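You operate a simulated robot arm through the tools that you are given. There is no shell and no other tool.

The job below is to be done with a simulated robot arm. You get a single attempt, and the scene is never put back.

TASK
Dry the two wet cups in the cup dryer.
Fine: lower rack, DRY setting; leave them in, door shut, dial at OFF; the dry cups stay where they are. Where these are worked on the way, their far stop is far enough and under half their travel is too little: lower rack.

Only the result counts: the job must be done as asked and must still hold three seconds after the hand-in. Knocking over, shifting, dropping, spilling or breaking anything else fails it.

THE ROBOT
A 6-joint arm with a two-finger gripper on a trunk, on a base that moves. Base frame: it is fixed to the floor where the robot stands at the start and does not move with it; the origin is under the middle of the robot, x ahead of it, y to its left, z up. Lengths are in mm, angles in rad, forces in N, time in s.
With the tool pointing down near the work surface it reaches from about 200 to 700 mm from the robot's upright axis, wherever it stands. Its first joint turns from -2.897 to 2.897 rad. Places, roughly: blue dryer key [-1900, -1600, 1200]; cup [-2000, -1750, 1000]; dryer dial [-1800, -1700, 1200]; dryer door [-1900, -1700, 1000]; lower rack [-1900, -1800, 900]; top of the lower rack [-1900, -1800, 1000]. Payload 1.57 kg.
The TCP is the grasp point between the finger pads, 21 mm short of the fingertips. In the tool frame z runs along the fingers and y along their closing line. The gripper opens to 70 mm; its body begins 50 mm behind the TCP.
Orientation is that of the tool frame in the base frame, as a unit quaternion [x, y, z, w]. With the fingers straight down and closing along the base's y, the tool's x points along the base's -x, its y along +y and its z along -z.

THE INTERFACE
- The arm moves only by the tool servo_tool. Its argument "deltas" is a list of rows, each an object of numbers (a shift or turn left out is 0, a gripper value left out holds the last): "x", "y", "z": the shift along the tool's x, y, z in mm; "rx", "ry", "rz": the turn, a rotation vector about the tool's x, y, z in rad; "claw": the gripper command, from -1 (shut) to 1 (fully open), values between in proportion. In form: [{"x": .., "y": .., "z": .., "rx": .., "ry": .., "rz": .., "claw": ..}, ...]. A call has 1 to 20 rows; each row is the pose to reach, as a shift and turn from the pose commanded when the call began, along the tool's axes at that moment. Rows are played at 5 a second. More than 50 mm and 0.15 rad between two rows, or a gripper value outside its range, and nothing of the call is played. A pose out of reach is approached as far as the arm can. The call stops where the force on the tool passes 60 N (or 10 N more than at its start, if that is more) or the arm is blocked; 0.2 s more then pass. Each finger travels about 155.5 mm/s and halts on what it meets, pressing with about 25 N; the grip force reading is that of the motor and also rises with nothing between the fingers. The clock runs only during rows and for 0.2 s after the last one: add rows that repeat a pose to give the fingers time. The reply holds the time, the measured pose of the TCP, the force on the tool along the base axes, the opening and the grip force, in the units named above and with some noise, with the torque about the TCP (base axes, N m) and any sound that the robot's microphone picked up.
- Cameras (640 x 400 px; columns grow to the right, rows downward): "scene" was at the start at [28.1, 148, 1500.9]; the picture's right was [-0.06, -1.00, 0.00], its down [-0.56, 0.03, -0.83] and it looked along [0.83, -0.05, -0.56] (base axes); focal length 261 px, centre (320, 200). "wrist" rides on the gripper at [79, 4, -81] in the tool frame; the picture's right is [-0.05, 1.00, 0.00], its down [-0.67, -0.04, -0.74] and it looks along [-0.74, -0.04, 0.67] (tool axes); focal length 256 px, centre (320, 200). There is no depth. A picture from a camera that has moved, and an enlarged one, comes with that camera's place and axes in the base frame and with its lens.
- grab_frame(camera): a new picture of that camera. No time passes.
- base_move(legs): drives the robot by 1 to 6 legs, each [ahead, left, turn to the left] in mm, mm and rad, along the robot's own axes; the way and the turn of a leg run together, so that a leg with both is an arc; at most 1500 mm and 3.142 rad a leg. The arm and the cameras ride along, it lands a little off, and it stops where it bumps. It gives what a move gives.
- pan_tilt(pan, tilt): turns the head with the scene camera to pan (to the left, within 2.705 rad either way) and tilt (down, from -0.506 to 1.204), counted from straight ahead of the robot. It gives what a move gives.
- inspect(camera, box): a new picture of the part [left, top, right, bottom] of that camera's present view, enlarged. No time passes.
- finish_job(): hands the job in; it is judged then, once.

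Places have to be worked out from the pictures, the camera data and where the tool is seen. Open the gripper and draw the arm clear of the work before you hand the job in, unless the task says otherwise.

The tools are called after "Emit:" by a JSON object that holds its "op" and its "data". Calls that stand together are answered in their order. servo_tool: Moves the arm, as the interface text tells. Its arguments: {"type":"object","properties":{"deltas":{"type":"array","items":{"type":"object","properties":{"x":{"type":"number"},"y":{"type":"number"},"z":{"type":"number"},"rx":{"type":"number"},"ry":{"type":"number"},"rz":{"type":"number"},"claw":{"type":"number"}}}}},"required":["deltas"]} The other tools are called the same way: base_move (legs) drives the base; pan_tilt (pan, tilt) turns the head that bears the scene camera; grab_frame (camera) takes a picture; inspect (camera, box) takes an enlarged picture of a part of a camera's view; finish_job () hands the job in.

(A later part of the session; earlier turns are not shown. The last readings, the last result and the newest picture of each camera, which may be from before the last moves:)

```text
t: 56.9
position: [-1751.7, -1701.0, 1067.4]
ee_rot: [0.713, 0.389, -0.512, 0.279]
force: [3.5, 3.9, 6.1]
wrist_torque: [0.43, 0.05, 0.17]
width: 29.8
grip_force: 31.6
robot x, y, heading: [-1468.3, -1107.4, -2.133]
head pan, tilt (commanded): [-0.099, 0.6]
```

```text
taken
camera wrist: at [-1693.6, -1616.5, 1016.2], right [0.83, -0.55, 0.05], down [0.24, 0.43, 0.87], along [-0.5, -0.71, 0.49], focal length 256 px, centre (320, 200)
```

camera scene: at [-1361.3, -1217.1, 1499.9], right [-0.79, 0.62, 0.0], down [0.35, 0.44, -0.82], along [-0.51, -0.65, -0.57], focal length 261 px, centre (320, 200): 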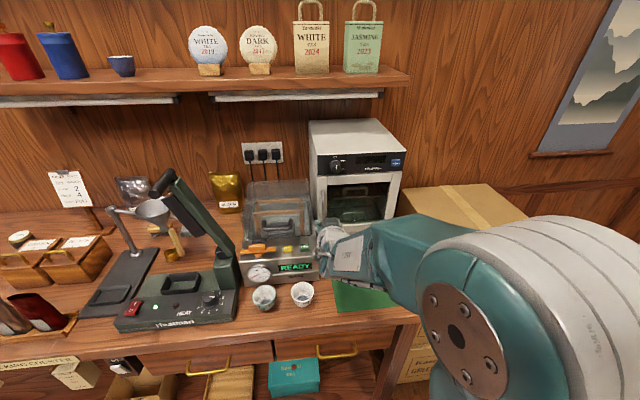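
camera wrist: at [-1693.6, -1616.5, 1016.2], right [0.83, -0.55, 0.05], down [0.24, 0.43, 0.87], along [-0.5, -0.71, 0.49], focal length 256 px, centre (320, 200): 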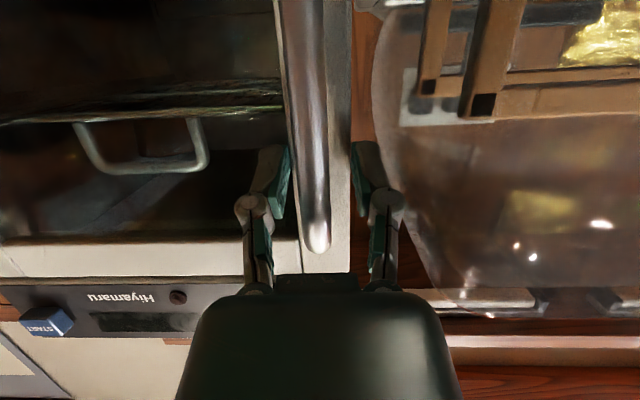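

The fingers have clamped at 30 mm with 32 N — the handle is held. I pull the first 10° along the door's arc (hinge on the right) with the tool yawing along.

Emit:
{"op": "servo_tool", "data": {"deltas": [{"x": 3.3, "y": -2, "z": -9.9, "rx": -0.041, "rz": -0.014}, {"x": 6.6, "y": -5, "z": -19.5, "rx": -0.083, "rz": -0.028}, {"x": 9.8, "y": -8, "z": -29, "rx": -0.124, "rz": -0.042}, {"x": 13, "y": -12, "z": -38.7, "rx": -0.165, "rz": -0.056}]}}

Emit:
{"op": "grab_frame", "data": {"camera": "wrist"}}

Emit:
{"op": "inspect", "data": {"camera": "scene", "box": [280, 110, 440, 260]}}

```text
t: 57.5
position: [-1743.0, -1682.9, 1066.4]
ee_rot: [0.706, 0.402, -0.505, 0.29]
force: [-23.6, 8.4, 0.9]
wrist_torque: [0.7, -0.05, -0.03]
width: 30.3
grip_force: 32.3
out of reach, approached as far as the arm can: row 2, 3
robot x, y, heading: [-1469.0, -1108.5, -2.145]
head pan, tilt (commanded): [-0.099, 0.6]
stopped in row 3: the force on the tool passed its limit at 64 N (the readings are from after the stop); the commanded pose is now the measured one
```

```text
taken
camera wrist: at [-1687.8, -1595.9, 1016.2], right [0.85, -0.52, 0.05], down [0.22, 0.44, 0.87], along [-0.48, -0.73, 0.49], focal length 256 px, centre (320, 200)
```

wrist: 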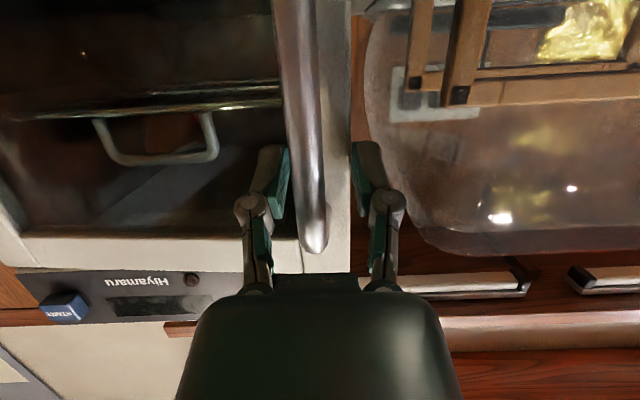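

```text
2.67 times, centred on (360, 185) of scene
camera zoom: at [-1369.1, -1214.0, 1500.5], right [-0.78, 0.62, 0.0], down [0.35, 0.44, -0.82], along [-0.51, -0.65, -0.57], focal length 696 px, centre (213, 240)
```

zoom: 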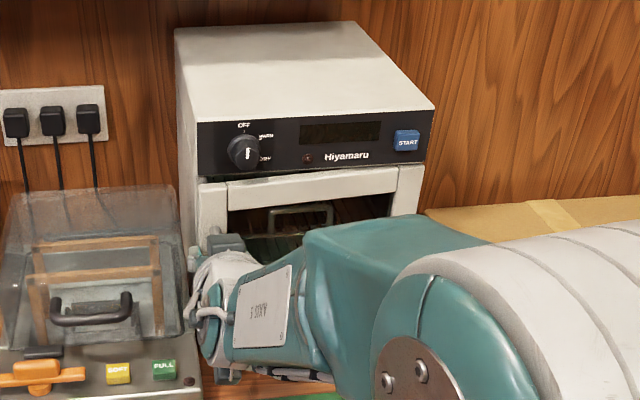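

The door has cracked open ~5° (TCP moved ~20 mm), but yawing hit a wrist limit. I keep the tool's yaw fixed and continue along the arc by translation only.

Emit:
{"op": "servo_tool", "data": {"deltas": [{"x": 3.3, "y": -5, "z": -10}, {"x": 6.6, "y": -10, "z": -19.7}, {"x": 9.7, "y": -14, "z": -28.9}, {"x": 12.8, "y": -18.5, "z": -38.1}, {"x": 15.8, "y": -23, "z": -46.9}, {"x": 18.8, "y": -28.5, "z": -55.7}]}}

Emit:
{"op": "grab_frame", "data": {"camera": "wrist"}}

Emit:
{"op": "inspect", "data": {"camera": "scene", "box": [280, 110, 440, 260]}}

```text
t: 58.9
position: [-1723.2, -1624.9, 1069.7]
ee_rot: [0.706, 0.398, -0.51, 0.288]
force: [-52.5, 1.2, -1.0]
wrist_torque: [0.06, 0.28, 1.21]
width: 31.5
grip_force: 32.4
out of reach, approached as far as the arm can: row 3, 4, 5, 6
robot x, y, heading: [-1467.9, -1107.7, -2.147]
head pan, tilt (commanded): [-0.099, 0.6]
```

```text
taken
camera wrist: at [-1667.9, -1539.7, 1019.4], right [0.85, -0.53, 0.05], down [0.23, 0.45, 0.87], along [-0.48, -0.72, 0.5], focal length 256 px, centre (320, 200)
```

wrist: 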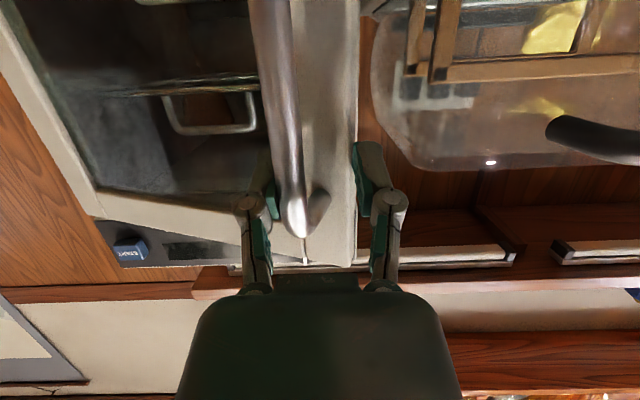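

```text
2.67 times, centred on (360, 185) of scene
camera zoom: at [-1375.2, -1212.8, 1500.9], right [-0.78, 0.62, -0.01], down [0.36, 0.44, -0.82], along [-0.51, -0.65, -0.57], focal length 696 px, centre (213, 240)
```

zoom: 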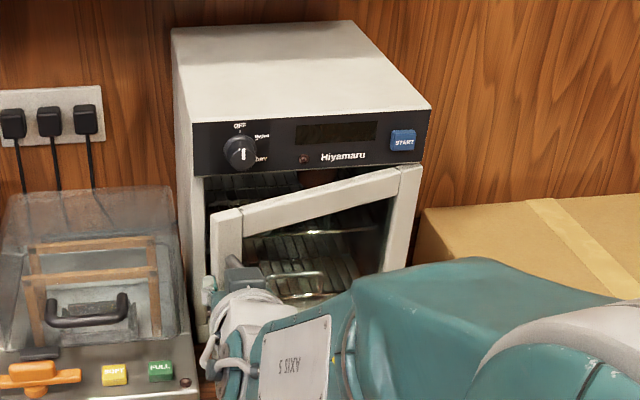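

The door is ~20° open but the arm is strained sideways (45 N). I release the handle to relax.

Emit:
{"op": "servo_tool", "data": {"deltas": [{"claw": 0.4}, {"claw": 0.4}]}}

Emit:
{"op": "grab_frame", "data": {"camera": "wrist"}}

```text
t: 59.5
position: [-1715.2, -1627.3, 1066.2]
ee_rot: [0.706, 0.404, -0.506, 0.288]
force: [-0.1, -0.1, -0.2]
wrist_torque: [0.02, -0.03, 0.01]
width: 49.4
grip_force: 0.7
robot x, y, heading: [-1467.0, -1109.9, -2.138]
head pan, tilt (commanded): [-0.099, 0.6]
```

```text
taken
camera wrist: at [-1658.8, -1541.4, 1016.7], right [0.85, -0.52, 0.05], down [0.22, 0.44, 0.87], along [-0.47, -0.73, 0.49], focal length 256 px, centre (320, 200)
```

wrist: 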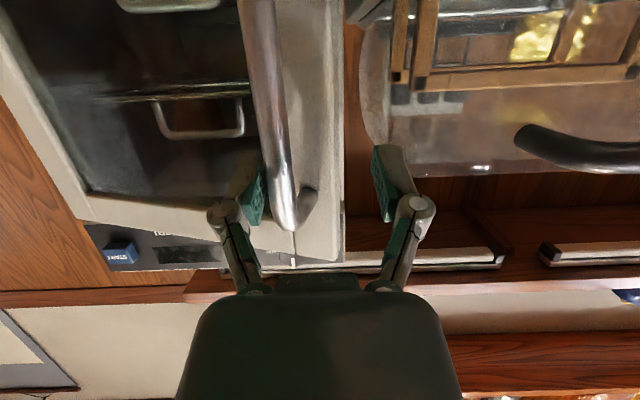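

Force is zero now; the handle sits right of centre at s≈593, n≈-2295. I back out, and re-pitch the tool to ~34° where yawing should be free.

Emit:
{"op": "servo_tool", "data": {"deltas": [{"x": 6, "z": -19}, {"x": 14, "z": -42, "ry": 0.13}, {"x": 24, "z": -71, "ry": 0.26}, {"x": 24, "z": -71, "ry": 0.39}, {"x": 24, "z": -71, "ry": 0.52}, {"x": 24, "z": -71, "ry": 0.65}, {"x": 24, "z": -71, "ry": 0.65}]}}

Emit:
{"op": "grab_frame", "data": {"camera": "wrist"}}

Emit:
{"op": "grab_frame", "data": {"camera": "scene"}}

```text
t: 61.1
position: [-1679.6, -1564.1, 1067.3]
ee_rot: [0.824, 0.484, -0.258, 0.141]
force: [2.6, -1.2, -0.4]
wrist_torque: [0.01, 0.07, -0.09]
width: 49.1
grip_force: 0.0
out of reach, approached as far as the arm can: row 4, 5
robot x, y, heading: [-1468.5, -1109.9, -2.141]
head pan, tilt (commanded): [-0.099, 0.6]
```

```text
taken
camera wrist: at [-1621.2, -1467.3, 1088.4], right [0.85, -0.53, 0.01], down [-0.08, -0.11, 0.99], along [-0.52, -0.84, -0.13], focal length 256 px, centre (320, 200)
```

wrist: 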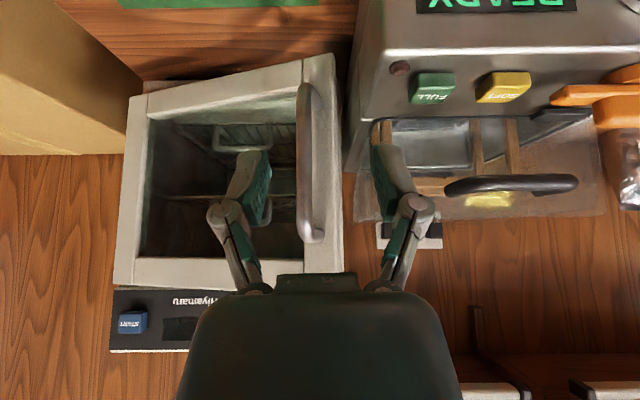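

```text
taken
camera scene: at [-1363.3, -1216.6, 1499.9], right [-0.78, 0.62, 0.0], down [0.35, 0.44, -0.82], along [-0.51, -0.65, -0.57], focal length 261 px, centre (320, 200)
```

scene: 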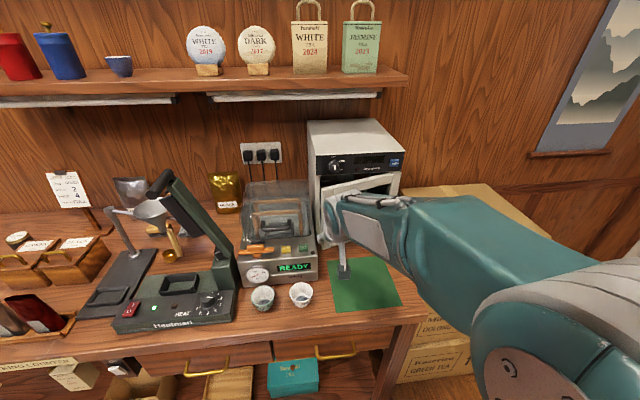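

Handle bar now sits near s≈590, n≈-2300. I yaw the tool 0.3 rad left to face the opened door squarely, and shift right for a new approach.

Emit:
{"op": "servo_tool", "data": {"deltas": [{"x": 1, "y": -12, "z": 4, "rx": -0.056, "rz": -0.083}, {"x": 1, "y": -23, "z": 8, "rx": -0.113, "rz": -0.165}, {"x": 2, "y": -34, "z": 13, "rx": -0.169, "rz": -0.248}, {"x": 2, "y": -34, "z": 13, "rx": -0.169, "rz": -0.248}]}}

Emit:
{"op": "grab_frame", "data": {"camera": "wrist"}}

```text
t: 62.1
position: [-1710.8, -1551.2, 1054.8]
ee_rot: [0.748, 0.596, -0.229, 0.184]
force: [0.1, -0.4, 0.5]
wrist_torque: [0.0, 0.0, 0.02]
width: 49.0
grip_force: 0.1
robot x, y, heading: [-1469.5, -1110.4, -2.145]
head pan, tilt (commanded): [-0.099, 0.6]
```

```text
taken
camera wrist: at [-1681.8, -1442.3, 1077.0], right [0.96, -0.27, 0.03], down [-0.07, -0.12, 0.99], along [-0.26, -0.96, -0.13], focal length 256 px, centre (320, 200)
```

wrist: 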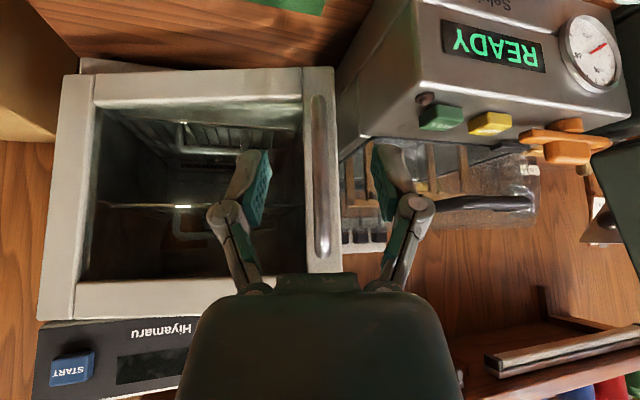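

The bar is dead centre between the fingers and, from its apparent length, ~105 mm beyond the TCP (door about 11° open). I advance 80 mm and check.

Emit:
{"op": "servo_tool", "data": {"deltas": [{"x": -33, "z": 22.5}, {"x": -66, "z": 45}]}}

Emit:
{"op": "grab_frame", "data": {"camera": "wrist"}}

Emit:
{"op": "inspect", "data": {"camera": "scene", "box": [280, 110, 440, 260]}}

```text
t: 62.7
position: [-1728.9, -1629.0, 1054.7]
ee_rot: [0.747, 0.596, -0.229, 0.184]
force: [-0.3, 0.7, -0.3]
wrist_torque: [0.04, 0.01, 0.01]
width: 48.9
grip_force: 0.1
robot x, y, heading: [-1467.8, -1112.3, -2.145]
head pan, tilt (commanded): [-0.099, 0.6]
```

```text
taken
camera wrist: at [-1699.8, -1520.6, 1076.3], right [0.96, -0.27, 0.03], down [-0.07, -0.12, 0.99], along [-0.26, -0.96, -0.13], focal length 256 px, centre (320, 200)
```

wrist: 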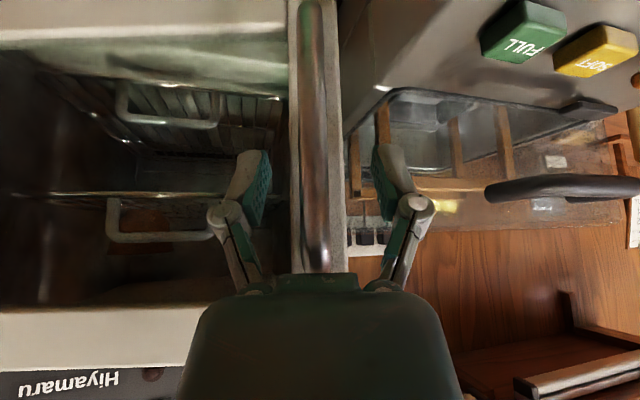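

```text
2.67 times, centred on (360, 185) of scene
camera zoom: at [-1363.2, -1217.3, 1499.9], right [-0.78, 0.62, 0.0], down [0.35, 0.44, -0.82], along [-0.51, -0.65, -0.57], focal length 696 px, centre (213, 240)
```

zoom: 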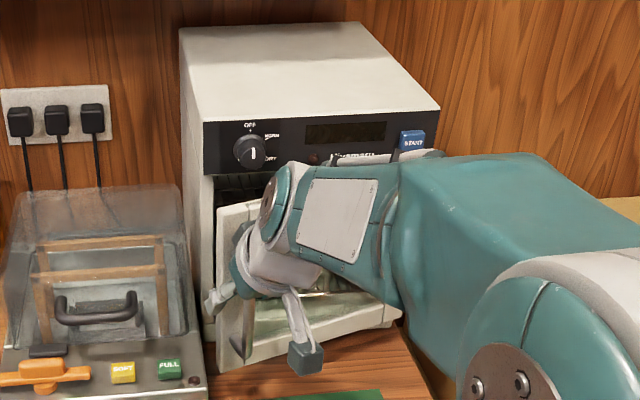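

Still free; I go 18 mm further and close on the bar.

Emit:
{"op": "servo_tool", "data": {"deltas": [{"x": -8, "z": 5.5}, {"x": -15, "z": 10}, {"x": -15, "z": 10, "claw": -1}, {"x": -15, "z": 10, "claw": -1}, {"x": -15, "z": 10, "claw": -1}]}}

Emit:
{"op": "grab_frame", "data": {"camera": "wrist"}}

```text
t: 63.9
position: [-1734.3, -1644.8, 1055.2]
ee_rot: [0.748, 0.595, -0.23, 0.184]
force: [-12.0, 2.2, 4.6]
wrist_torque: [-0.25, 0.51, -0.04]
width: 30.1
grip_force: 32.0
robot x, y, heading: [-1469.1, -1110.5, -2.142]
head pan, tilt (commanded): [-0.099, 0.6]
```

```text
taken
camera wrist: at [-1706.1, -1536.8, 1076.7], right [0.96, -0.27, 0.03], down [-0.07, -0.12, 0.99], along [-0.26, -0.96, -0.13], focal length 256 px, centre (320, 200)
```

wrist: 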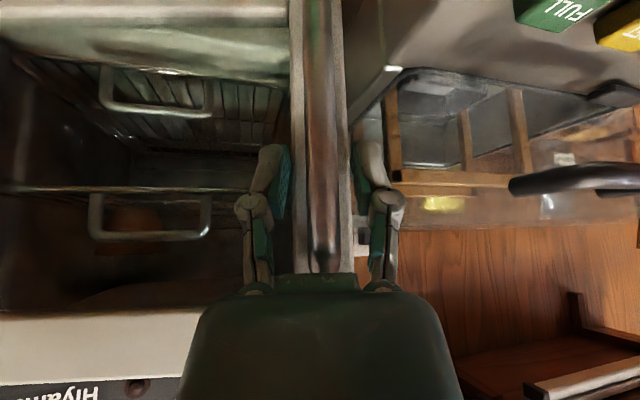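

Handle gripped again (30 mm), door at ~14°. I now swing along the arc to 32° with yaw following.

Emit:
{"op": "servo_tool", "data": {"deltas": [{"x": 10.4, "y": -1.5, "z": -7, "rx": -0.03, "rz": -0.043}, {"x": 20.8, "y": -3.3, "z": -14.1, "rx": -0.059, "rz": -0.087}, {"x": 31, "y": -6, "z": -21, "rx": -0.089, "rz": -0.13}, {"x": 41.2, "y": -9.3, "z": -28, "rx": -0.118, "rz": -0.173}, {"x": 51, "y": -13.3, "z": -34.7, "rx": -0.148, "rz": -0.217}, {"x": 60.6, "y": -17.8, "z": -41.2, "rx": -0.177, "rz": -0.26}]}}

Emit:
{"op": "inspect", "data": {"camera": "scene", "box": [280, 110, 440, 260]}}

```text
t: 65.3
position: [-1731.7, -1570.0, 1055.1]
ee_rot: [0.645, 0.706, -0.197, 0.217]
force: [5.3, 0.1, 7.6]
wrist_torque: [0.3, -0.29, 0.08]
width: 29.8
grip_force: 32.4
robot x, y, heading: [-1469.8, -1111.7, -2.141]
head pan, tilt (commanded): [-0.099, 0.6]
```

```text
2.67 times, centred on (360, 185) of scene
camera zoom: at [-1362.5, -1216.5, 1499.9], right [-0.78, 0.62, 0.0], down [0.35, 0.44, -0.82], along [-0.51, -0.65, -0.57], focal length 696 px, centre (213, 240)
```

zoom: 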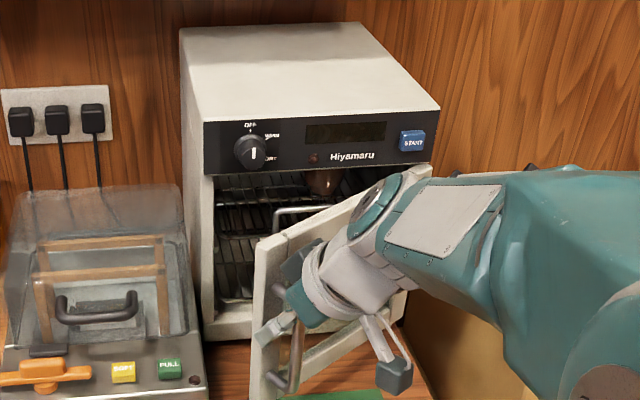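

The arc works well (door ~32°, low force), and a brown dry cup is visible on the upper rack. I keep swinging to ~56°.

Emit:
{"op": "servo_tool", "data": {"deltas": [{"x": 10.4, "y": -1.5, "z": -7, "rx": -0.03, "rz": -0.043}, {"x": 20.8, "y": -3.3, "z": -14.1, "rx": -0.059, "rz": -0.087}, {"x": 31, "y": -6, "z": -21, "rx": -0.089, "rz": -0.13}, {"x": 41.2, "y": -9.3, "z": -28, "rx": -0.118, "rz": -0.173}, {"x": 51, "y": -13.3, "z": -34.7, "rx": -0.148, "rz": -0.217}, {"x": 60.6, "y": -17.8, "z": -41.2, "rx": -0.177, "rz": -0.26}, {"x": 70, "y": -23, "z": -47.6, "rx": -0.206, "rz": -0.303}, {"x": 79.5, "y": -28.8, "z": -54, "rx": -0.235, "rz": -0.346}]}}

Emit:
{"op": "inspect", "data": {"camera": "scene", "box": [280, 110, 440, 260]}}

```text
t: 67.1
position: [-1766.8, -1471.7, 1055.8]
ee_rot: [0.483, 0.825, -0.145, 0.256]
force: [47.3, 25.4, 3.4]
wrist_torque: [1.0, -0.17, 0.82]
width: 30.0
grip_force: 32.2
robot x, y, heading: [-1471.2, -1112.6, -2.142]
head pan, tilt (commanded): [-0.099, 0.6]
```

```text
2.67 times, centred on (360, 185) of scene
camera zoom: at [-1356.8, -1215.8, 1499.5], right [-0.78, 0.62, 0.0], down [0.35, 0.44, -0.83], along [-0.52, -0.65, -0.56], focal length 696 px, centre (213, 240)
```

zoom: 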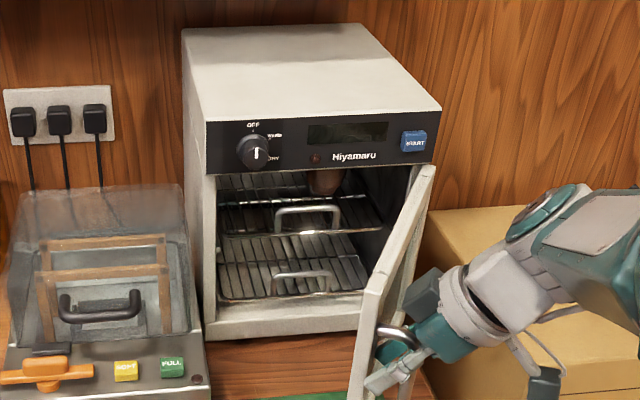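

Door ~55°, force is radial (arc centre a bit further right). I correct the arc and swing on to about 72° door angle.

Emit:
{"op": "servo_tool", "data": {"deltas": [{"x": 12.5, "y": 1, "z": -8.5, "rx": -0.03, "rz": -0.043}, {"x": 23, "y": -0.5, "z": -15.5, "rx": -0.059, "rz": -0.087}, {"x": 34, "y": -3, "z": -23, "rx": -0.089, "rz": -0.13}, {"x": 44, "y": -6.5, "z": -30, "rx": -0.118, "rz": -0.173}, {"x": 55, "y": -10.5, "z": -37, "rx": -0.148, "rz": -0.217}, {"x": 65, "y": -15, "z": -44, "rx": -0.177, "rz": -0.26}]}}

Emit:
{"op": "grab_frame", "data": {"camera": "scene"}}

```text
t: 68.5
position: [-1820.5, -1411.9, 1054.8]
ee_rot: [0.348, 0.889, -0.105, 0.277]
force: [31.1, 34.6, 2.5]
wrist_torque: [0.6, -0.07, 0.63]
width: 29.7
grip_force: 31.7
robot x, y, heading: [-1470.7, -1111.8, -2.143]
head pan, tilt (commanded): [-0.099, 0.6]
```

```text
taken
camera scene: at [-1361.4, -1213.6, 1500.0], right [-0.78, 0.62, 0.0], down [0.35, 0.44, -0.83], along [-0.51, -0.65, -0.56], focal length 261 px, centre (320, 200)
```

scene: 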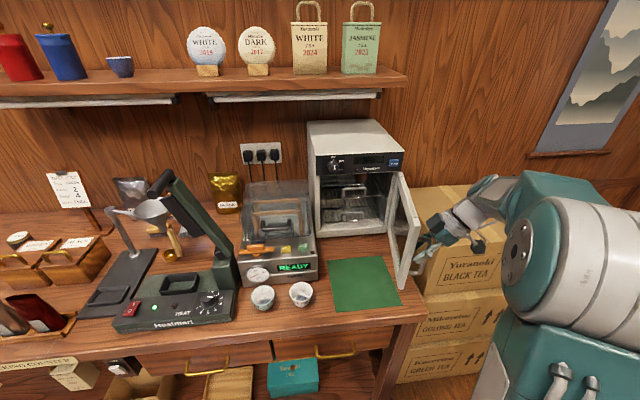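

Door at ~73°. I continue the swing to past 90° with a small outward correction.

Emit:
{"op": "servo_tool", "data": {"deltas": [{"x": 10, "y": 2, "z": -7, "rx": -0.03, "rz": -0.043}, {"x": 20, "y": 2, "z": -13.5, "rx": -0.059, "rz": -0.087}, {"x": 30.5, "y": -1, "z": -21, "rx": -0.089, "rz": -0.13}, {"x": 41.2, "y": -4, "z": -28, "rx": -0.118, "rz": -0.173}, {"x": 51.5, "y": -8, "z": -35, "rx": -0.148, "rz": -0.217}, {"x": 62, "y": -12.5, "z": -42, "rx": -0.177, "rz": -0.26}]}}

Emit:
{"op": "grab_frame", "data": {"camera": "scene"}}

```text
t: 69.9
position: [-1887.0, -1374.9, 1055.2]
ee_rot: [0.206, 0.933, -0.065, 0.287]
force: [-3.2, -6.0, 16.4]
wrist_torque: [-0.25, -0.17, -0.18]
width: 30.0
grip_force: 32.2
robot x, y, heading: [-1471.5, -1111.2, -2.142]
head pan, tilt (commanded): [-0.099, 0.6]
```

```text
taken
camera scene: at [-1364.6, -1216.1, 1500.1], right [-0.78, 0.62, 0.0], down [0.35, 0.44, -0.82], along [-0.51, -0.65, -0.57], focal length 261 px, centre (320, 200)
```

scene: 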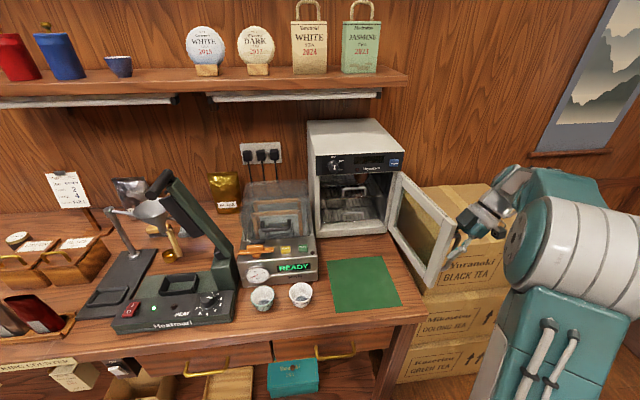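

Door is ~90° open with low force. I nudge it another ~10° for clearance, then let go.

Emit:
{"op": "servo_tool", "data": {"deltas": [{"x": 10.8, "y": -1.5, "z": -7.3, "rx": -0.03, "rz": -0.043}, {"x": 21.7, "y": -3.3, "z": -14.7, "rx": -0.059, "rz": -0.087}, {"x": 32, "y": -6, "z": -22, "rx": -0.089, "rz": -0.13}, {"x": 42.9, "y": -9.1, "z": -29.2, "rx": -0.118, "rz": -0.173}, {"x": 42.9, "y": -9.1, "z": -29.2, "rx": -0.118, "rz": -0.173, "claw": 0.3}, {"x": 42.9, "y": -9.1, "z": -29.2, "rx": -0.118, "rz": -0.173, "claw": 0.3}]}}

Emit:
{"op": "grab_frame", "data": {"camera": "wrist"}}

Emit:
{"op": "grab_frame", "data": {"camera": "scene"}}

```text
t: 71.3
position: [-1936.6, -1360.2, 1054.0]
ee_rot: [0.107, 0.949, -0.031, 0.294]
force: [0.2, 0.4, 0.0]
wrist_torque: [-0.01, -0.03, 0.0]
width: 45.5
grip_force: 0.0
robot x, y, heading: [-1469.5, -1110.8, -2.145]
head pan, tilt (commanded): [-0.099, 0.6]
```

```text
taken
camera wrist: at [-2044.5, -1330.1, 1075.2], right [0.27, 0.96, 0.03], down [0.12, -0.07, 0.99], along [0.96, -0.26, -0.13], focal length 256 px, centre (320, 200)
```

wrist: 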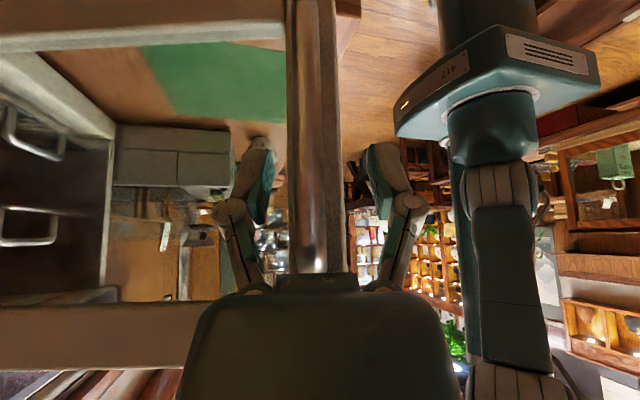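

```text
taken
camera scene: at [-1365.2, -1216.0, 1500.1], right [-0.78, 0.62, 0.0], down [0.35, 0.44, -0.82], along [-0.51, -0.65, -0.57], focal length 261 px, centre (320, 200)
```

scene: 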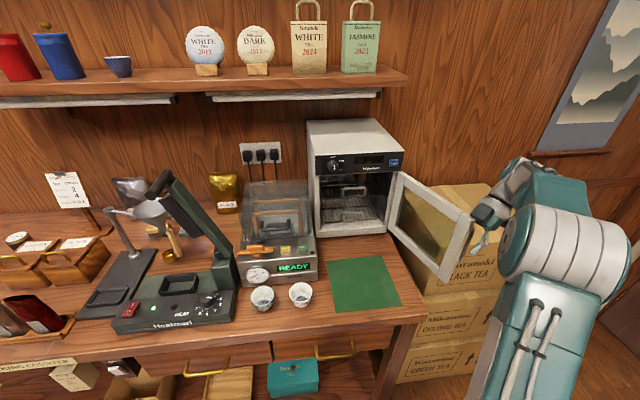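

The door stays open (~105°). I withdraw from the handle sideways, then lift above the door.

Emit:
{"op": "servo_tool", "data": {"deltas": [{"x": 29, "z": -20}, {"x": 58, "z": -39}, {"x": 66, "z": -45}, {"x": 40, "z": -84}, {"x": 14, "z": -123}, {"x": -14, "z": -164}, {"x": -20, "z": -172}]}}

Emit:
{"op": "grab_frame", "data": {"camera": "scene"}}

Emit:
{"op": "inspect", "data": {"camera": "scene", "box": [300, 140, 420, 250]}}

Emit:
{"op": "inspect", "data": {"camera": "scene", "box": [230, 260, 350, 330]}}

```text
t: 72.9
position: [-1953.0, -1335.3, 1132.7]
ee_rot: [0.107, 0.95, -0.033, 0.292]
force: [0.1, -0.4, -0.9]
wrist_torque: [0.01, -0.02, 0.03]
width: 45.5
grip_force: 0.0
out of reach, approached as far as the arm can: row 4, 5, 6, 7
robot x, y, heading: [-1468.6, -1110.0, -2.142]
head pan, tilt (commanded): [-0.099, 0.6]
```

```text
taken
camera scene: at [-1365.7, -1215.7, 1500.1], right [-0.78, 0.62, 0.0], down [0.35, 0.44, -0.82], along [-0.51, -0.65, -0.57], focal length 261 px, centre (320, 200)
```

scene: 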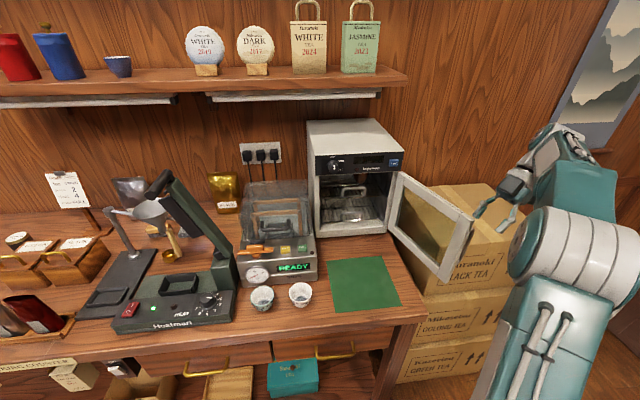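

```text
3.64 times, centred on (360, 195) of scene
camera zoom: at [-1365.7, -1215.7, 1500.1], right [-0.78, 0.62, 0.0], down [0.35, 0.44, -0.82], along [-0.51, -0.65, -0.57], focal length 950 px, centre (174, 218)
```

zoom: 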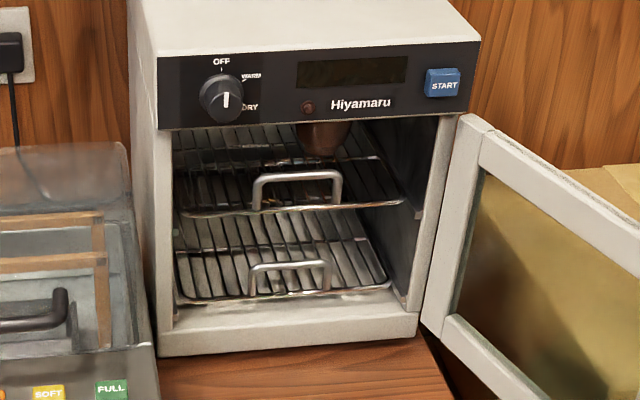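

```text
5.33 times, centred on (290, 295) of scene
camera zoom: at [-1365.7, -1215.7, 1500.1], right [-0.78, 0.62, 0.0], down [0.35, 0.44, -0.82], along [-0.51, -0.65, -0.57], focal length 1393 px, centre (480, -307)
```

zoom: 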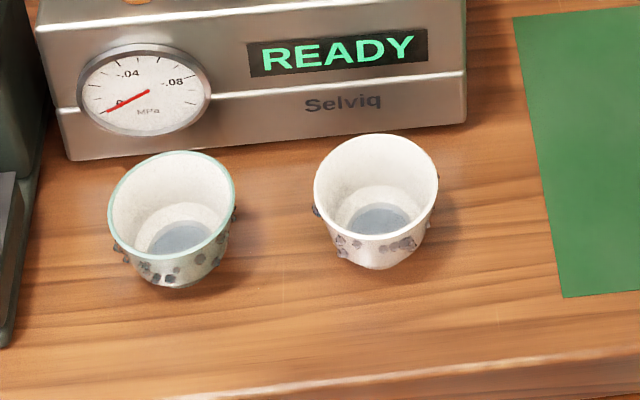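

Both wet cups carry raised drops and puddles; a brown dry cup stands on the dryer's upper rack. I move the tool toward the robot away from the door and unwind its yaw to face forward again.

Emit:
{"op": "servo_tool", "data": {"deltas": [{"x": -12, "y": 47, "z": 8}, {"x": -24, "y": 94, "z": 16}, {"x": -24, "y": 94, "z": 16, "rx": 0.08, "rz": 0.119}, {"x": -24, "y": 94, "z": 16, "rx": 0.162, "rz": 0.238}, {"x": -24, "y": 94, "z": 16, "rx": 0.243, "rz": 0.357}, {"x": -24, "y": 94, "z": 16, "rx": 0.323, "rz": 0.476}, {"x": -24, "y": 94, "z": 16, "rx": 0.404, "rz": 0.595}, {"x": -24, "y": 94, "z": 16, "rx": 0.485, "rz": 0.714}, {"x": -24, "y": 94, "z": 16, "rx": 0.566, "rz": 0.832}, {"x": -24, "y": 94, "z": 16, "rx": 0.647, "rz": 0.951}, {"x": -24, "y": 94, "z": 16, "rx": 0.727, "rz": 1.07}, {"x": -24, "y": 94, "z": 16, "rx": 0.808, "rz": 1.189}, {"x": -24, "y": 94, "z": 16, "rx": 0.889, "rz": 1.308}, {"x": -24, "y": 94, "z": 16, "rx": 0.97, "rz": 1.427}, {"x": -24, "y": 94, "z": 16, "rx": 1.051, "rz": 1.546}]}}

Emit:
{"op": "grab_frame", "data": {"camera": "scene"}}

Emit:
{"op": "grab_frame", "data": {"camera": "wrist"}}

```text
t: 76.1
position: [-1903.3, -1250.0, 1134.4]
ee_rot: [0.829, 0.477, -0.254, 0.147]
force: [-0.5, -0.4, -0.1]
wrist_torque: [-0.01, 0.01, -0.01]
width: 45.5
grip_force: 0.1
robot x, y, heading: [-1467.2, -1110.2, -2.144]
head pan, tilt (commanded): [-0.099, 0.6]
```

```text
taken
camera scene: at [-1363.9, -1215.6, 1500.0], right [-0.78, 0.62, 0.0], down [0.35, 0.44, -0.82], along [-0.51, -0.65, -0.57], focal length 261 px, centre (320, 200)
```

scene: 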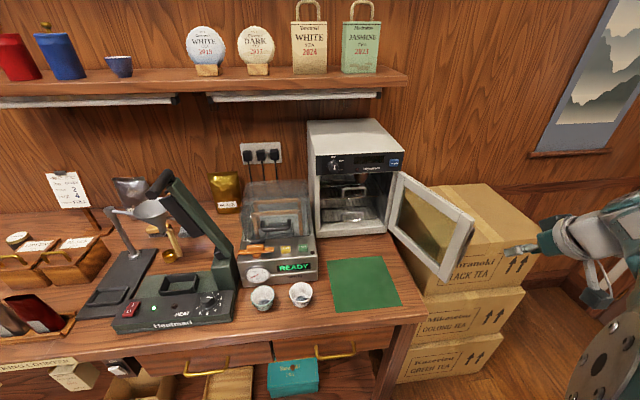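

```text
taken
camera wrist: at [-1843.5, -1154.4, 1155.0], right [0.84, -0.54, 0.03], down [-0.1, -0.1, 0.99], along [-0.53, -0.84, -0.13], focal length 256 px, centre (320, 200)
```

wrist: 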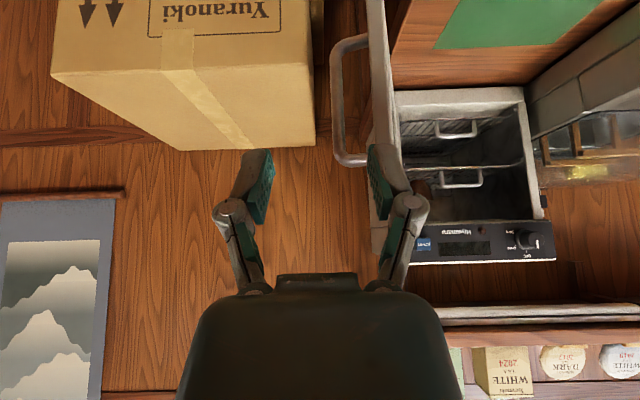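

The tool faces forward again at (s≈936, n≈-2075). I slide left past the door edge and come forward and down in front of the open dryer for a close look.

Emit:
{"op": "servo_tool", "data": {"deltas": [{"y": 45}, {"y": 90}, {"y": 135}, {"y": 180}, {"y": 225}, {"y": 262}, {"x": -14, "y": 262, "z": 39}, {"x": -28, "y": 262, "z": 78}, {"x": -41, "y": 262, "z": 117}]}}

Emit:
{"op": "grab_frame", "data": {"camera": "wrist"}}

Emit:
{"op": "grab_frame", "data": {"camera": "scene"}}

```text
t: 78.1
position: [-1725.0, -1467.4, 1059.0]
ee_rot: [0.827, 0.478, -0.255, 0.148]
force: [0.0, 0.4, -0.5]
wrist_torque: [-0.04, 0.01, 0.02]
width: 45.5
grip_force: 0.2
robot x, y, heading: [-1470.4, -1108.6, -2.143]
head pan, tilt (commanded): [-0.099, 0.6]
```

```text
taken
camera wrist: at [-1666.4, -1373.1, 1080.4], right [0.84, -0.54, 0.03], down [-0.1, -0.1, 0.99], along [-0.53, -0.84, -0.13], focal length 256 px, centre (320, 200)
```

wrist: 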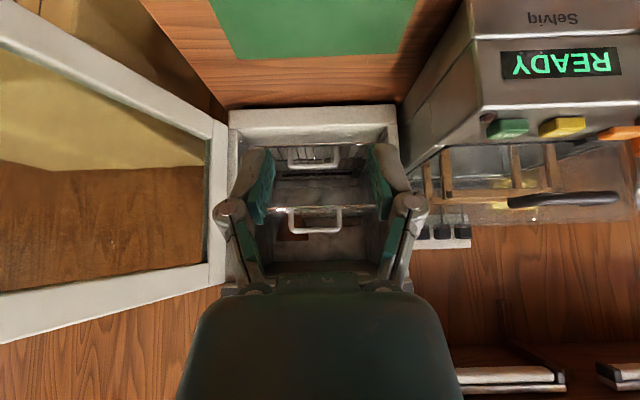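

```text
taken
camera scene: at [-1363.5, -1216.2, 1500.0], right [-0.78, 0.62, 0.0], down [0.35, 0.44, -0.82], along [-0.51, -0.65, -0.57], focal length 261 px, centre (320, 200)
```

scene: 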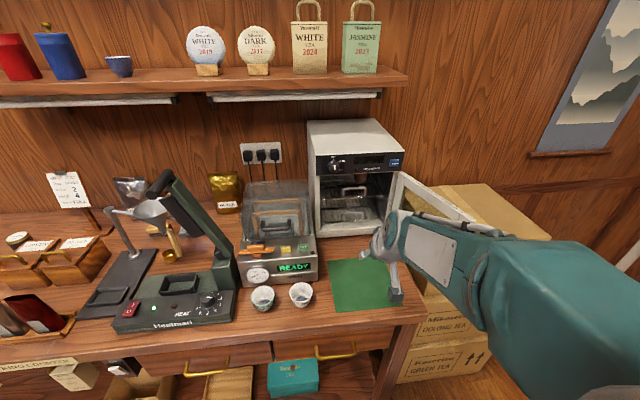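

Emit:
{"op": "inspect", "data": {"camera": "wrist", "box": [220, 90, 420, 280]}}

```text
2.11 times, centred on (320, 185) of wrist
camera zoom: at [-1666.4, -1373.1, 1080.4], right [0.84, -0.54, 0.03], down [-0.1, -0.1, 0.99], along [-0.53, -0.84, -0.13], focal length 539 px, centre (320, 232)
```

zoom: 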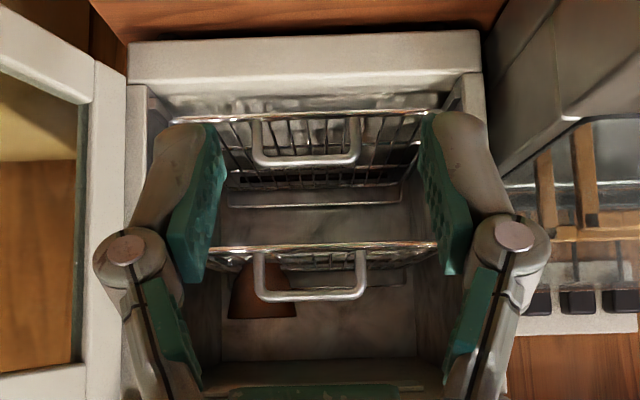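

The brown cup stands on the upper rack towards the right; the lower rack's U-handle spans s≈644–708, top z≈976. To grip that horizontal bar from front and back I roll the tool by -90°.

Emit:
{"op": "servo_tool", "data": {"deltas": [{"rz": -0.143}, {"rz": -0.286}, {"rz": -0.429}, {"rz": -0.571}, {"rz": -0.714}, {"rz": -0.857}, {"rz": -1.0}, {"rz": -1.143}, {"rz": -1.286}, {"rz": -1.429}, {"rz": -1.571}, {"rz": -1.571}]}}

Emit:
{"op": "grab_frame", "data": {"camera": "wrist"}}

Emit:
{"op": "grab_frame", "data": {"camera": "scene"}}

```text
t: 80.7
position: [-1725.3, -1466.3, 1060.1]
ee_rot: [0.246, 0.924, -0.284, -0.075]
force: [1.1, -0.8, -0.6]
wrist_torque: [0.0, -0.01, 0.01]
width: 45.4
grip_force: 0.0
robot x, y, heading: [-1468.2, -1111.3, -2.141]
head pan, tilt (commanded): [-0.099, 0.6]
```

```text
taken
camera wrist: at [-1769.6, -1384.0, 1123.7], right [0.46, 0.69, -0.56], down [0.77, 0.0, 0.64], along [0.44, -0.72, -0.53], focal length 256 px, centre (320, 200)
```

wrist: 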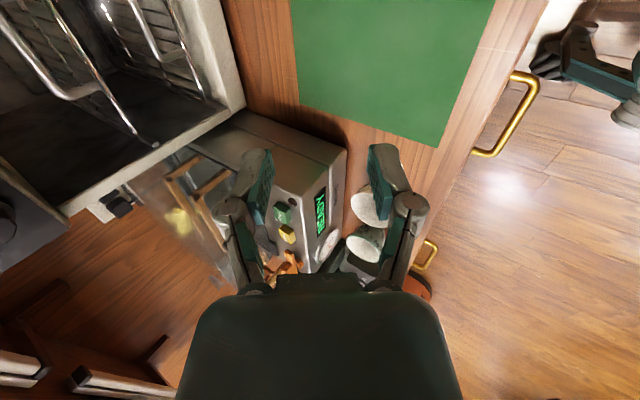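

```text
taken
camera scene: at [-1363.4, -1216.2, 1500.0], right [-0.78, 0.62, 0.0], down [0.35, 0.44, -0.82], along [-0.51, -0.65, -0.57], focal length 261 px, centre (320, 200)
```

scene: 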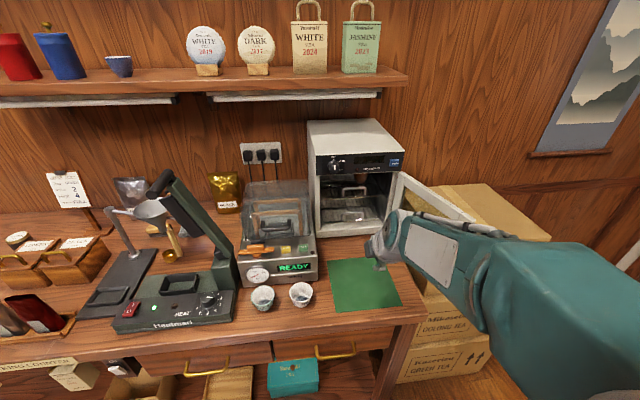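

The roll works, but I want to know what the fingers read when fully shut in free air (the door bar read 30 mm), so I close them here and look.

Emit:
{"op": "servo_tool", "data": {"deltas": [{"claw": -1}, {"claw": -1}, {"claw": -1}]}}

Emit:
{"op": "grab_frame", "data": {"camera": "wrist"}}

```text
t: 81.5
position: [-1725.2, -1467.9, 1059.0]
ee_rot: [0.248, 0.923, -0.284, -0.075]
force: [-0.1, 0.3, 0.2]
wrist_torque: [-0.04, 0.01, 0.0]
width: 0.0
grip_force: 24.4
robot x, y, heading: [-1469.4, -1110.1, -2.14]
head pan, tilt (commanded): [-0.099, 0.6]
```

```text
taken
camera wrist: at [-1769.6, -1383.9, 1123.6], right [0.46, 0.69, -0.56], down [0.77, 0.0, 0.64], along [0.44, -0.72, -0.53], focal length 256 px, centre (320, 200)
```

wrist: 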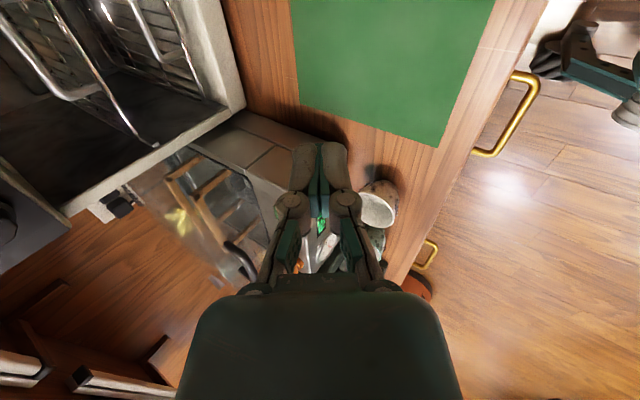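

Closed reads 0, so the door bar's contact shape was simply wide. For the rack I'll try pinching a vertical leg of its U-handle with the un-rolled tool, which clears the upper rack better; I roll back and open to 45 mm.

Emit:
{"op": "servo_tool", "data": {"deltas": [{"rz": 0.143, "claw": 0.3}, {"rz": 0.286}, {"rz": 0.429}, {"rz": 0.571}, {"rz": 0.714}, {"rz": 0.857}, {"rz": 1.0}, {"rz": 1.143}, {"rz": 1.286}, {"rz": 1.429}, {"rz": 1.571}, {"rz": 1.571}]}}

```text
t: 84.1
position: [-1725.6, -1465.7, 1060.1]
ee_rot: [0.829, 0.477, -0.254, 0.147]
force: [0.7, -0.3, 0.6]
wrist_torque: [-0.04, 0.02, 0.02]
width: 45.5
grip_force: 0.0
robot x, y, heading: [-1468.8, -1109.5, -2.145]
head pan, tilt (commanded): [-0.099, 0.6]
```

Now I move to about 70 mm in front of the right leg of the lower rack's handle (s≈706, z≈985) with pitch 55°.

Emit:
{"op": "servo_tool", "data": {"deltas": [{"x": -20, "y": -6, "z": 29, "ry": -0.06}, {"x": -40, "y": -12, "z": 58, "ry": -0.12}, {"x": -61, "y": -18, "z": 87, "ry": -0.18}, {"x": -81, "y": -24, "z": 116, "ry": -0.24}, {"x": -101, "y": -30, "z": 144, "ry": -0.3}, {"x": -121, "y": -36, "z": 173, "ry": -0.36}]}}

Emit:
{"op": "grab_frame", "data": {"camera": "wrist"}}

Emit:
{"op": "grab_frame", "data": {"camera": "scene"}}

```text
t: 85.5
position: [-1855.7, -1619.6, 983.6]
ee_rot: [0.768, 0.446, -0.398, 0.23]
force: [-0.8, 0.5, 0.4]
wrist_torque: [0.0, -0.01, 0.01]
width: 45.2
grip_force: 0.1
robot x, y, heading: [-1465.6, -1111.2, -2.138]
head pan, tilt (commanded): [-0.099, 0.6]
```

```text
taken
camera wrist: at [-1796.9, -1523.6, 964.8], right [0.85, -0.52, 0.04], down [0.08, 0.21, 0.97], along [-0.52, -0.83, 0.22], focal length 256 px, centre (320, 200)
```

wrist: 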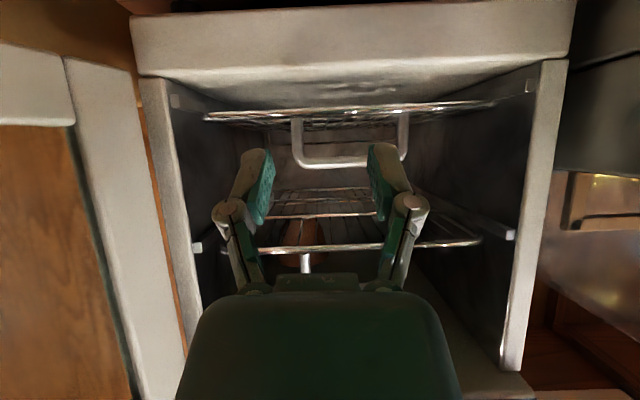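

```text
taken
camera scene: at [-1364.4, -1216.8, 1500.0], right [-0.78, 0.62, 0.0], down [0.35, 0.44, -0.82], along [-0.51, -0.65, -0.57], focal length 261 px, centre (320, 200)
```

scene: 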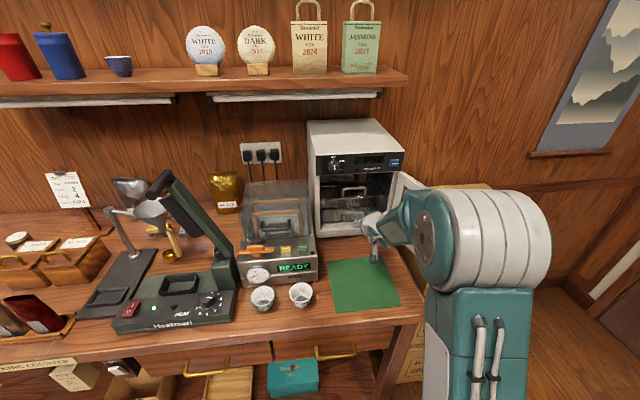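

From two wrist views the lower rack's front wire is at n≈-2435, z≈945, handle bar z≈976, legs at s≈639 and 714. I move in to straddle the right leg.

Emit:
{"op": "servo_tool", "data": {"deltas": [{"x": -6, "y": -8, "z": 14}, {"x": -13, "y": -16, "z": 28}, {"x": -20, "y": -16, "z": 43}]}}

Emit:
{"op": "grab_frame", "data": {"camera": "wrist"}}

```text
t: 86.3
position: [-1893.6, -1652.3, 975.1]
ee_rot: [0.769, 0.445, -0.398, 0.231]
force: [-0.1, -0.2, 0.5]
wrist_torque: [-0.01, -0.01, -0.03]
width: 45.5
grip_force: 0.1
robot x, y, heading: [-1471.6, -1112.3, -2.138]
head pan, tilt (commanded): [-0.099, 0.6]
```

```text
taken
camera wrist: at [-1833.5, -1556.4, 956.7], right [0.85, -0.53, 0.04], down [0.08, 0.21, 0.97], along [-0.52, -0.82, 0.22], focal length 256 px, centre (320, 200)
```

wrist: 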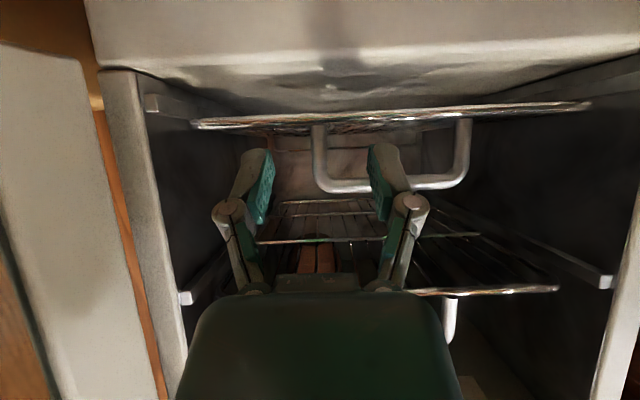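

The right leg is centred between the fingers. I advance the last 22 mm in small steps, watching force.

Emit:
{"op": "servo_tool", "data": {"deltas": [{"x": -3, "z": 7}, {"x": -5, "z": 14}, {"x": -8, "z": 21}]}}

Emit:
{"op": "grab_frame", "data": {"camera": "wrist"}}

```text
t: 87.1
position: [-1901.7, -1667.2, 966.7]
ee_rot: [0.77, 0.446, -0.395, 0.227]
force: [22.3, 38.7, -14.5]
wrist_torque: [-0.4, 1.89, 1.91]
width: 46.2
grip_force: 0.4
robot x, y, heading: [-1467.3, -1109.5, -2.14]
head pan, tilt (commanded): [-0.099, 0.6]
```

```text
taken
camera wrist: at [-1841.6, -1571.3, 948.3], right [0.85, -0.52, 0.04], down [0.08, 0.2, 0.98], along [-0.52, -0.83, 0.21], focal length 256 px, centre (320, 200)
```

wrist: 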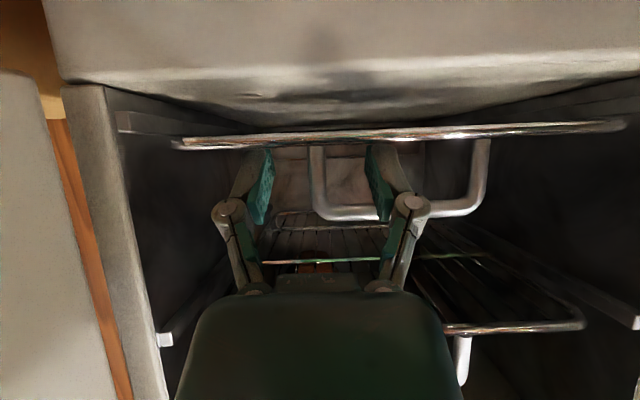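

The inner finger ran into the horizontal bar (44 N) — the U opening is too low for a leg pinch. I back out and check that nothing shifted.

Emit:
{"op": "servo_tool", "data": {"deltas": [{"x": 6, "z": -10}, {"x": 20, "z": -40}, {"x": 35, "z": -80}, {"x": 50, "z": -120}]}}

Emit:
{"op": "inspect", "data": {"camera": "scene", "box": [300, 110, 420, 250]}}

Emit:
{"op": "grab_frame", "data": {"camera": "wrist"}}

```text
t: 88.1
position: [-1842.1, -1560.2, 998.4]
ee_rot: [0.77, 0.443, -0.398, 0.23]
force: [-1.0, -0.4, -0.5]
wrist_torque: [-0.01, -0.01, 0.01]
width: 45.3
grip_force: 0.1
robot x, y, heading: [-1463.4, -1112.9, -2.141]
head pan, tilt (commanded): [-0.099, 0.6]
```

```text
2.86 times, centred on (360, 180) of scene
camera zoom: at [-1364.1, -1216.5, 1500.0], right [-0.78, 0.62, 0.0], down [0.35, 0.44, -0.82], along [-0.51, -0.65, -0.57], focal length 746 px, centre (206, 257)
```

zoom: 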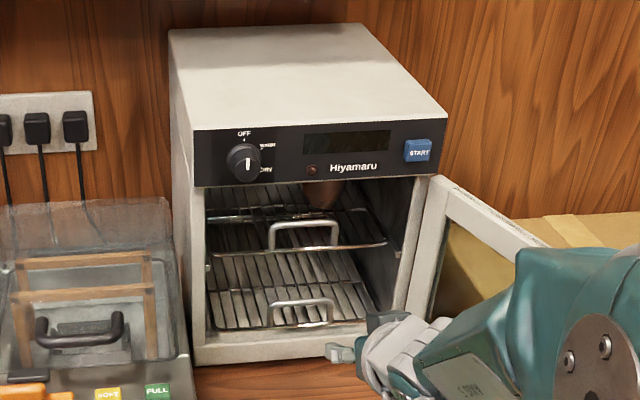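

```text
taken
camera wrist: at [-1781.2, -1465.5, 978.9], right [0.85, -0.53, 0.05], down [0.08, 0.21, 0.97], along [-0.52, -0.82, 0.22], focal length 256 px, centre (320, 200)
```

wrist: 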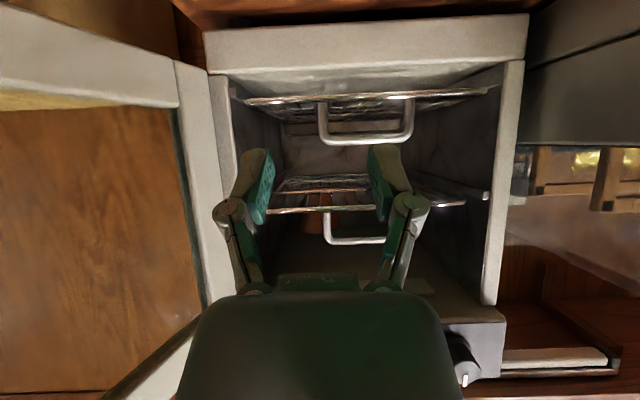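

Nothing has shifted. I centre on the handle (s≈676), lift slightly and roll the tool by -90° so the fingers close front-to-back over the bar.

Emit:
{"op": "servo_tool", "data": {"deltas": [{"x": -12, "y": 21, "z": -9, "claw": 0.15}, {"x": -24, "y": 42, "z": -17}, {"x": -24, "y": 42, "z": -17, "rz": -0.143}, {"x": -24, "y": 42, "z": -17, "rz": -0.286}, {"x": -24, "y": 42, "z": -17, "rz": -0.429}, {"x": -24, "y": 42, "z": -17, "rz": -0.571}, {"x": -24, "y": 42, "z": -17, "rz": -0.714}, {"x": -24, "y": 42, "z": -17, "rz": -0.857}, {"x": -24, "y": 42, "z": -17, "rz": -1.0}, {"x": -24, "y": 42, "z": -17, "rz": -1.143}, {"x": -24, "y": 42, "z": -17, "rz": -1.286}, {"x": -24, "y": 42, "z": -17, "rz": -1.429}, {"x": -24, "y": 42, "z": -17, "rz": -1.571}, {"x": -24, "y": 42, "z": -17, "rz": -1.571}]}}

Emit:
{"op": "grab_frame", "data": {"camera": "wrist"}}

Emit:
{"op": "inspect", "data": {"camera": "scene", "box": [300, 130, 440, 250]}}

```text
t: 91.1
position: [-1806.2, -1595.0, 1065.9]
ee_rot: [0.233, 0.863, -0.433, -0.117]
force: [0.4, -1.0, 0.2]
wrist_torque: [0.02, 0.01, 0.0]
width: 40.2
grip_force: 0.1
out of reach, approached as far as the arm can: row 7, 8, 9, 10, 11, 12, 13, 14
robot x, y, heading: [-1467.7, -1110.7, -2.138]
head pan, tilt (commanded): [-0.099, 0.6]
```

```text
taken
camera wrist: at [-1840.7, -1495.1, 1109.7], right [0.35, 0.49, -0.8], down [0.87, 0.16, 0.47], along [0.36, -0.86, -0.37], focal length 256 px, centre (320, 200)
```

wrist: 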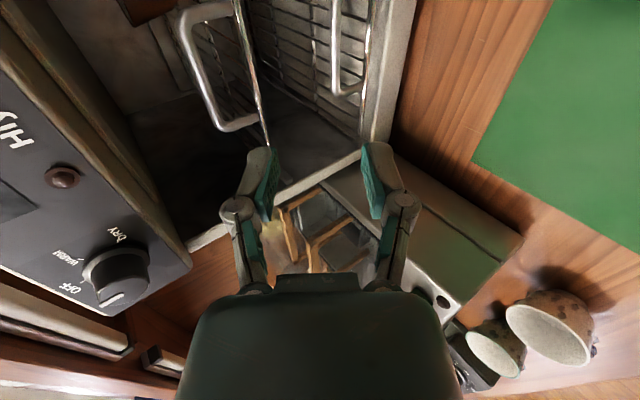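

```text
3.33 times, centred on (370, 190) of scene
camera zoom: at [-1363.8, -1216.7, 1499.9], right [-0.78, 0.62, 0.0], down [0.35, 0.44, -0.82], along [-0.51, -0.65, -0.57], focal length 870 px, centre (153, 233)
```

zoom: 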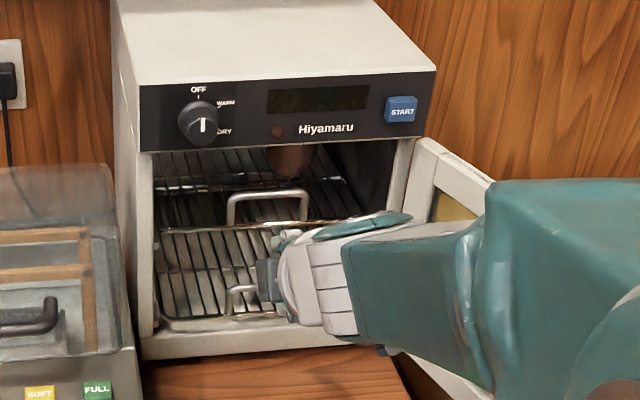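

With the roll at this pitch the wrist ran out of range (TCP drifted up to z=1066). I unroll back to zero first.

Emit:
{"op": "servo_tool", "data": {"deltas": [{"rz": 0.143}, {"rz": 0.286}, {"rz": 0.429}, {"rz": 0.571}, {"rz": 0.714}, {"rz": 0.857}, {"rz": 1.0}, {"rz": 1.143}, {"rz": 1.286}, {"rz": 1.429}, {"rz": 1.571}, {"rz": 1.571}]}}

```text
t: 93.7
position: [-1803.7, -1582.5, 1028.1]
ee_rot: [0.769, 0.444, -0.397, 0.231]
force: [0.3, 0.2, -0.3]
wrist_torque: [-0.01, 0.01, 0.05]
width: 40.3
grip_force: 0.1
out of reach, approached as far as the arm can: row 1, 2, 3, 4, 5, 6
robot x, y, heading: [-1471.0, -1109.1, -2.138]
head pan, tilt (commanded): [-0.099, 0.6]
```

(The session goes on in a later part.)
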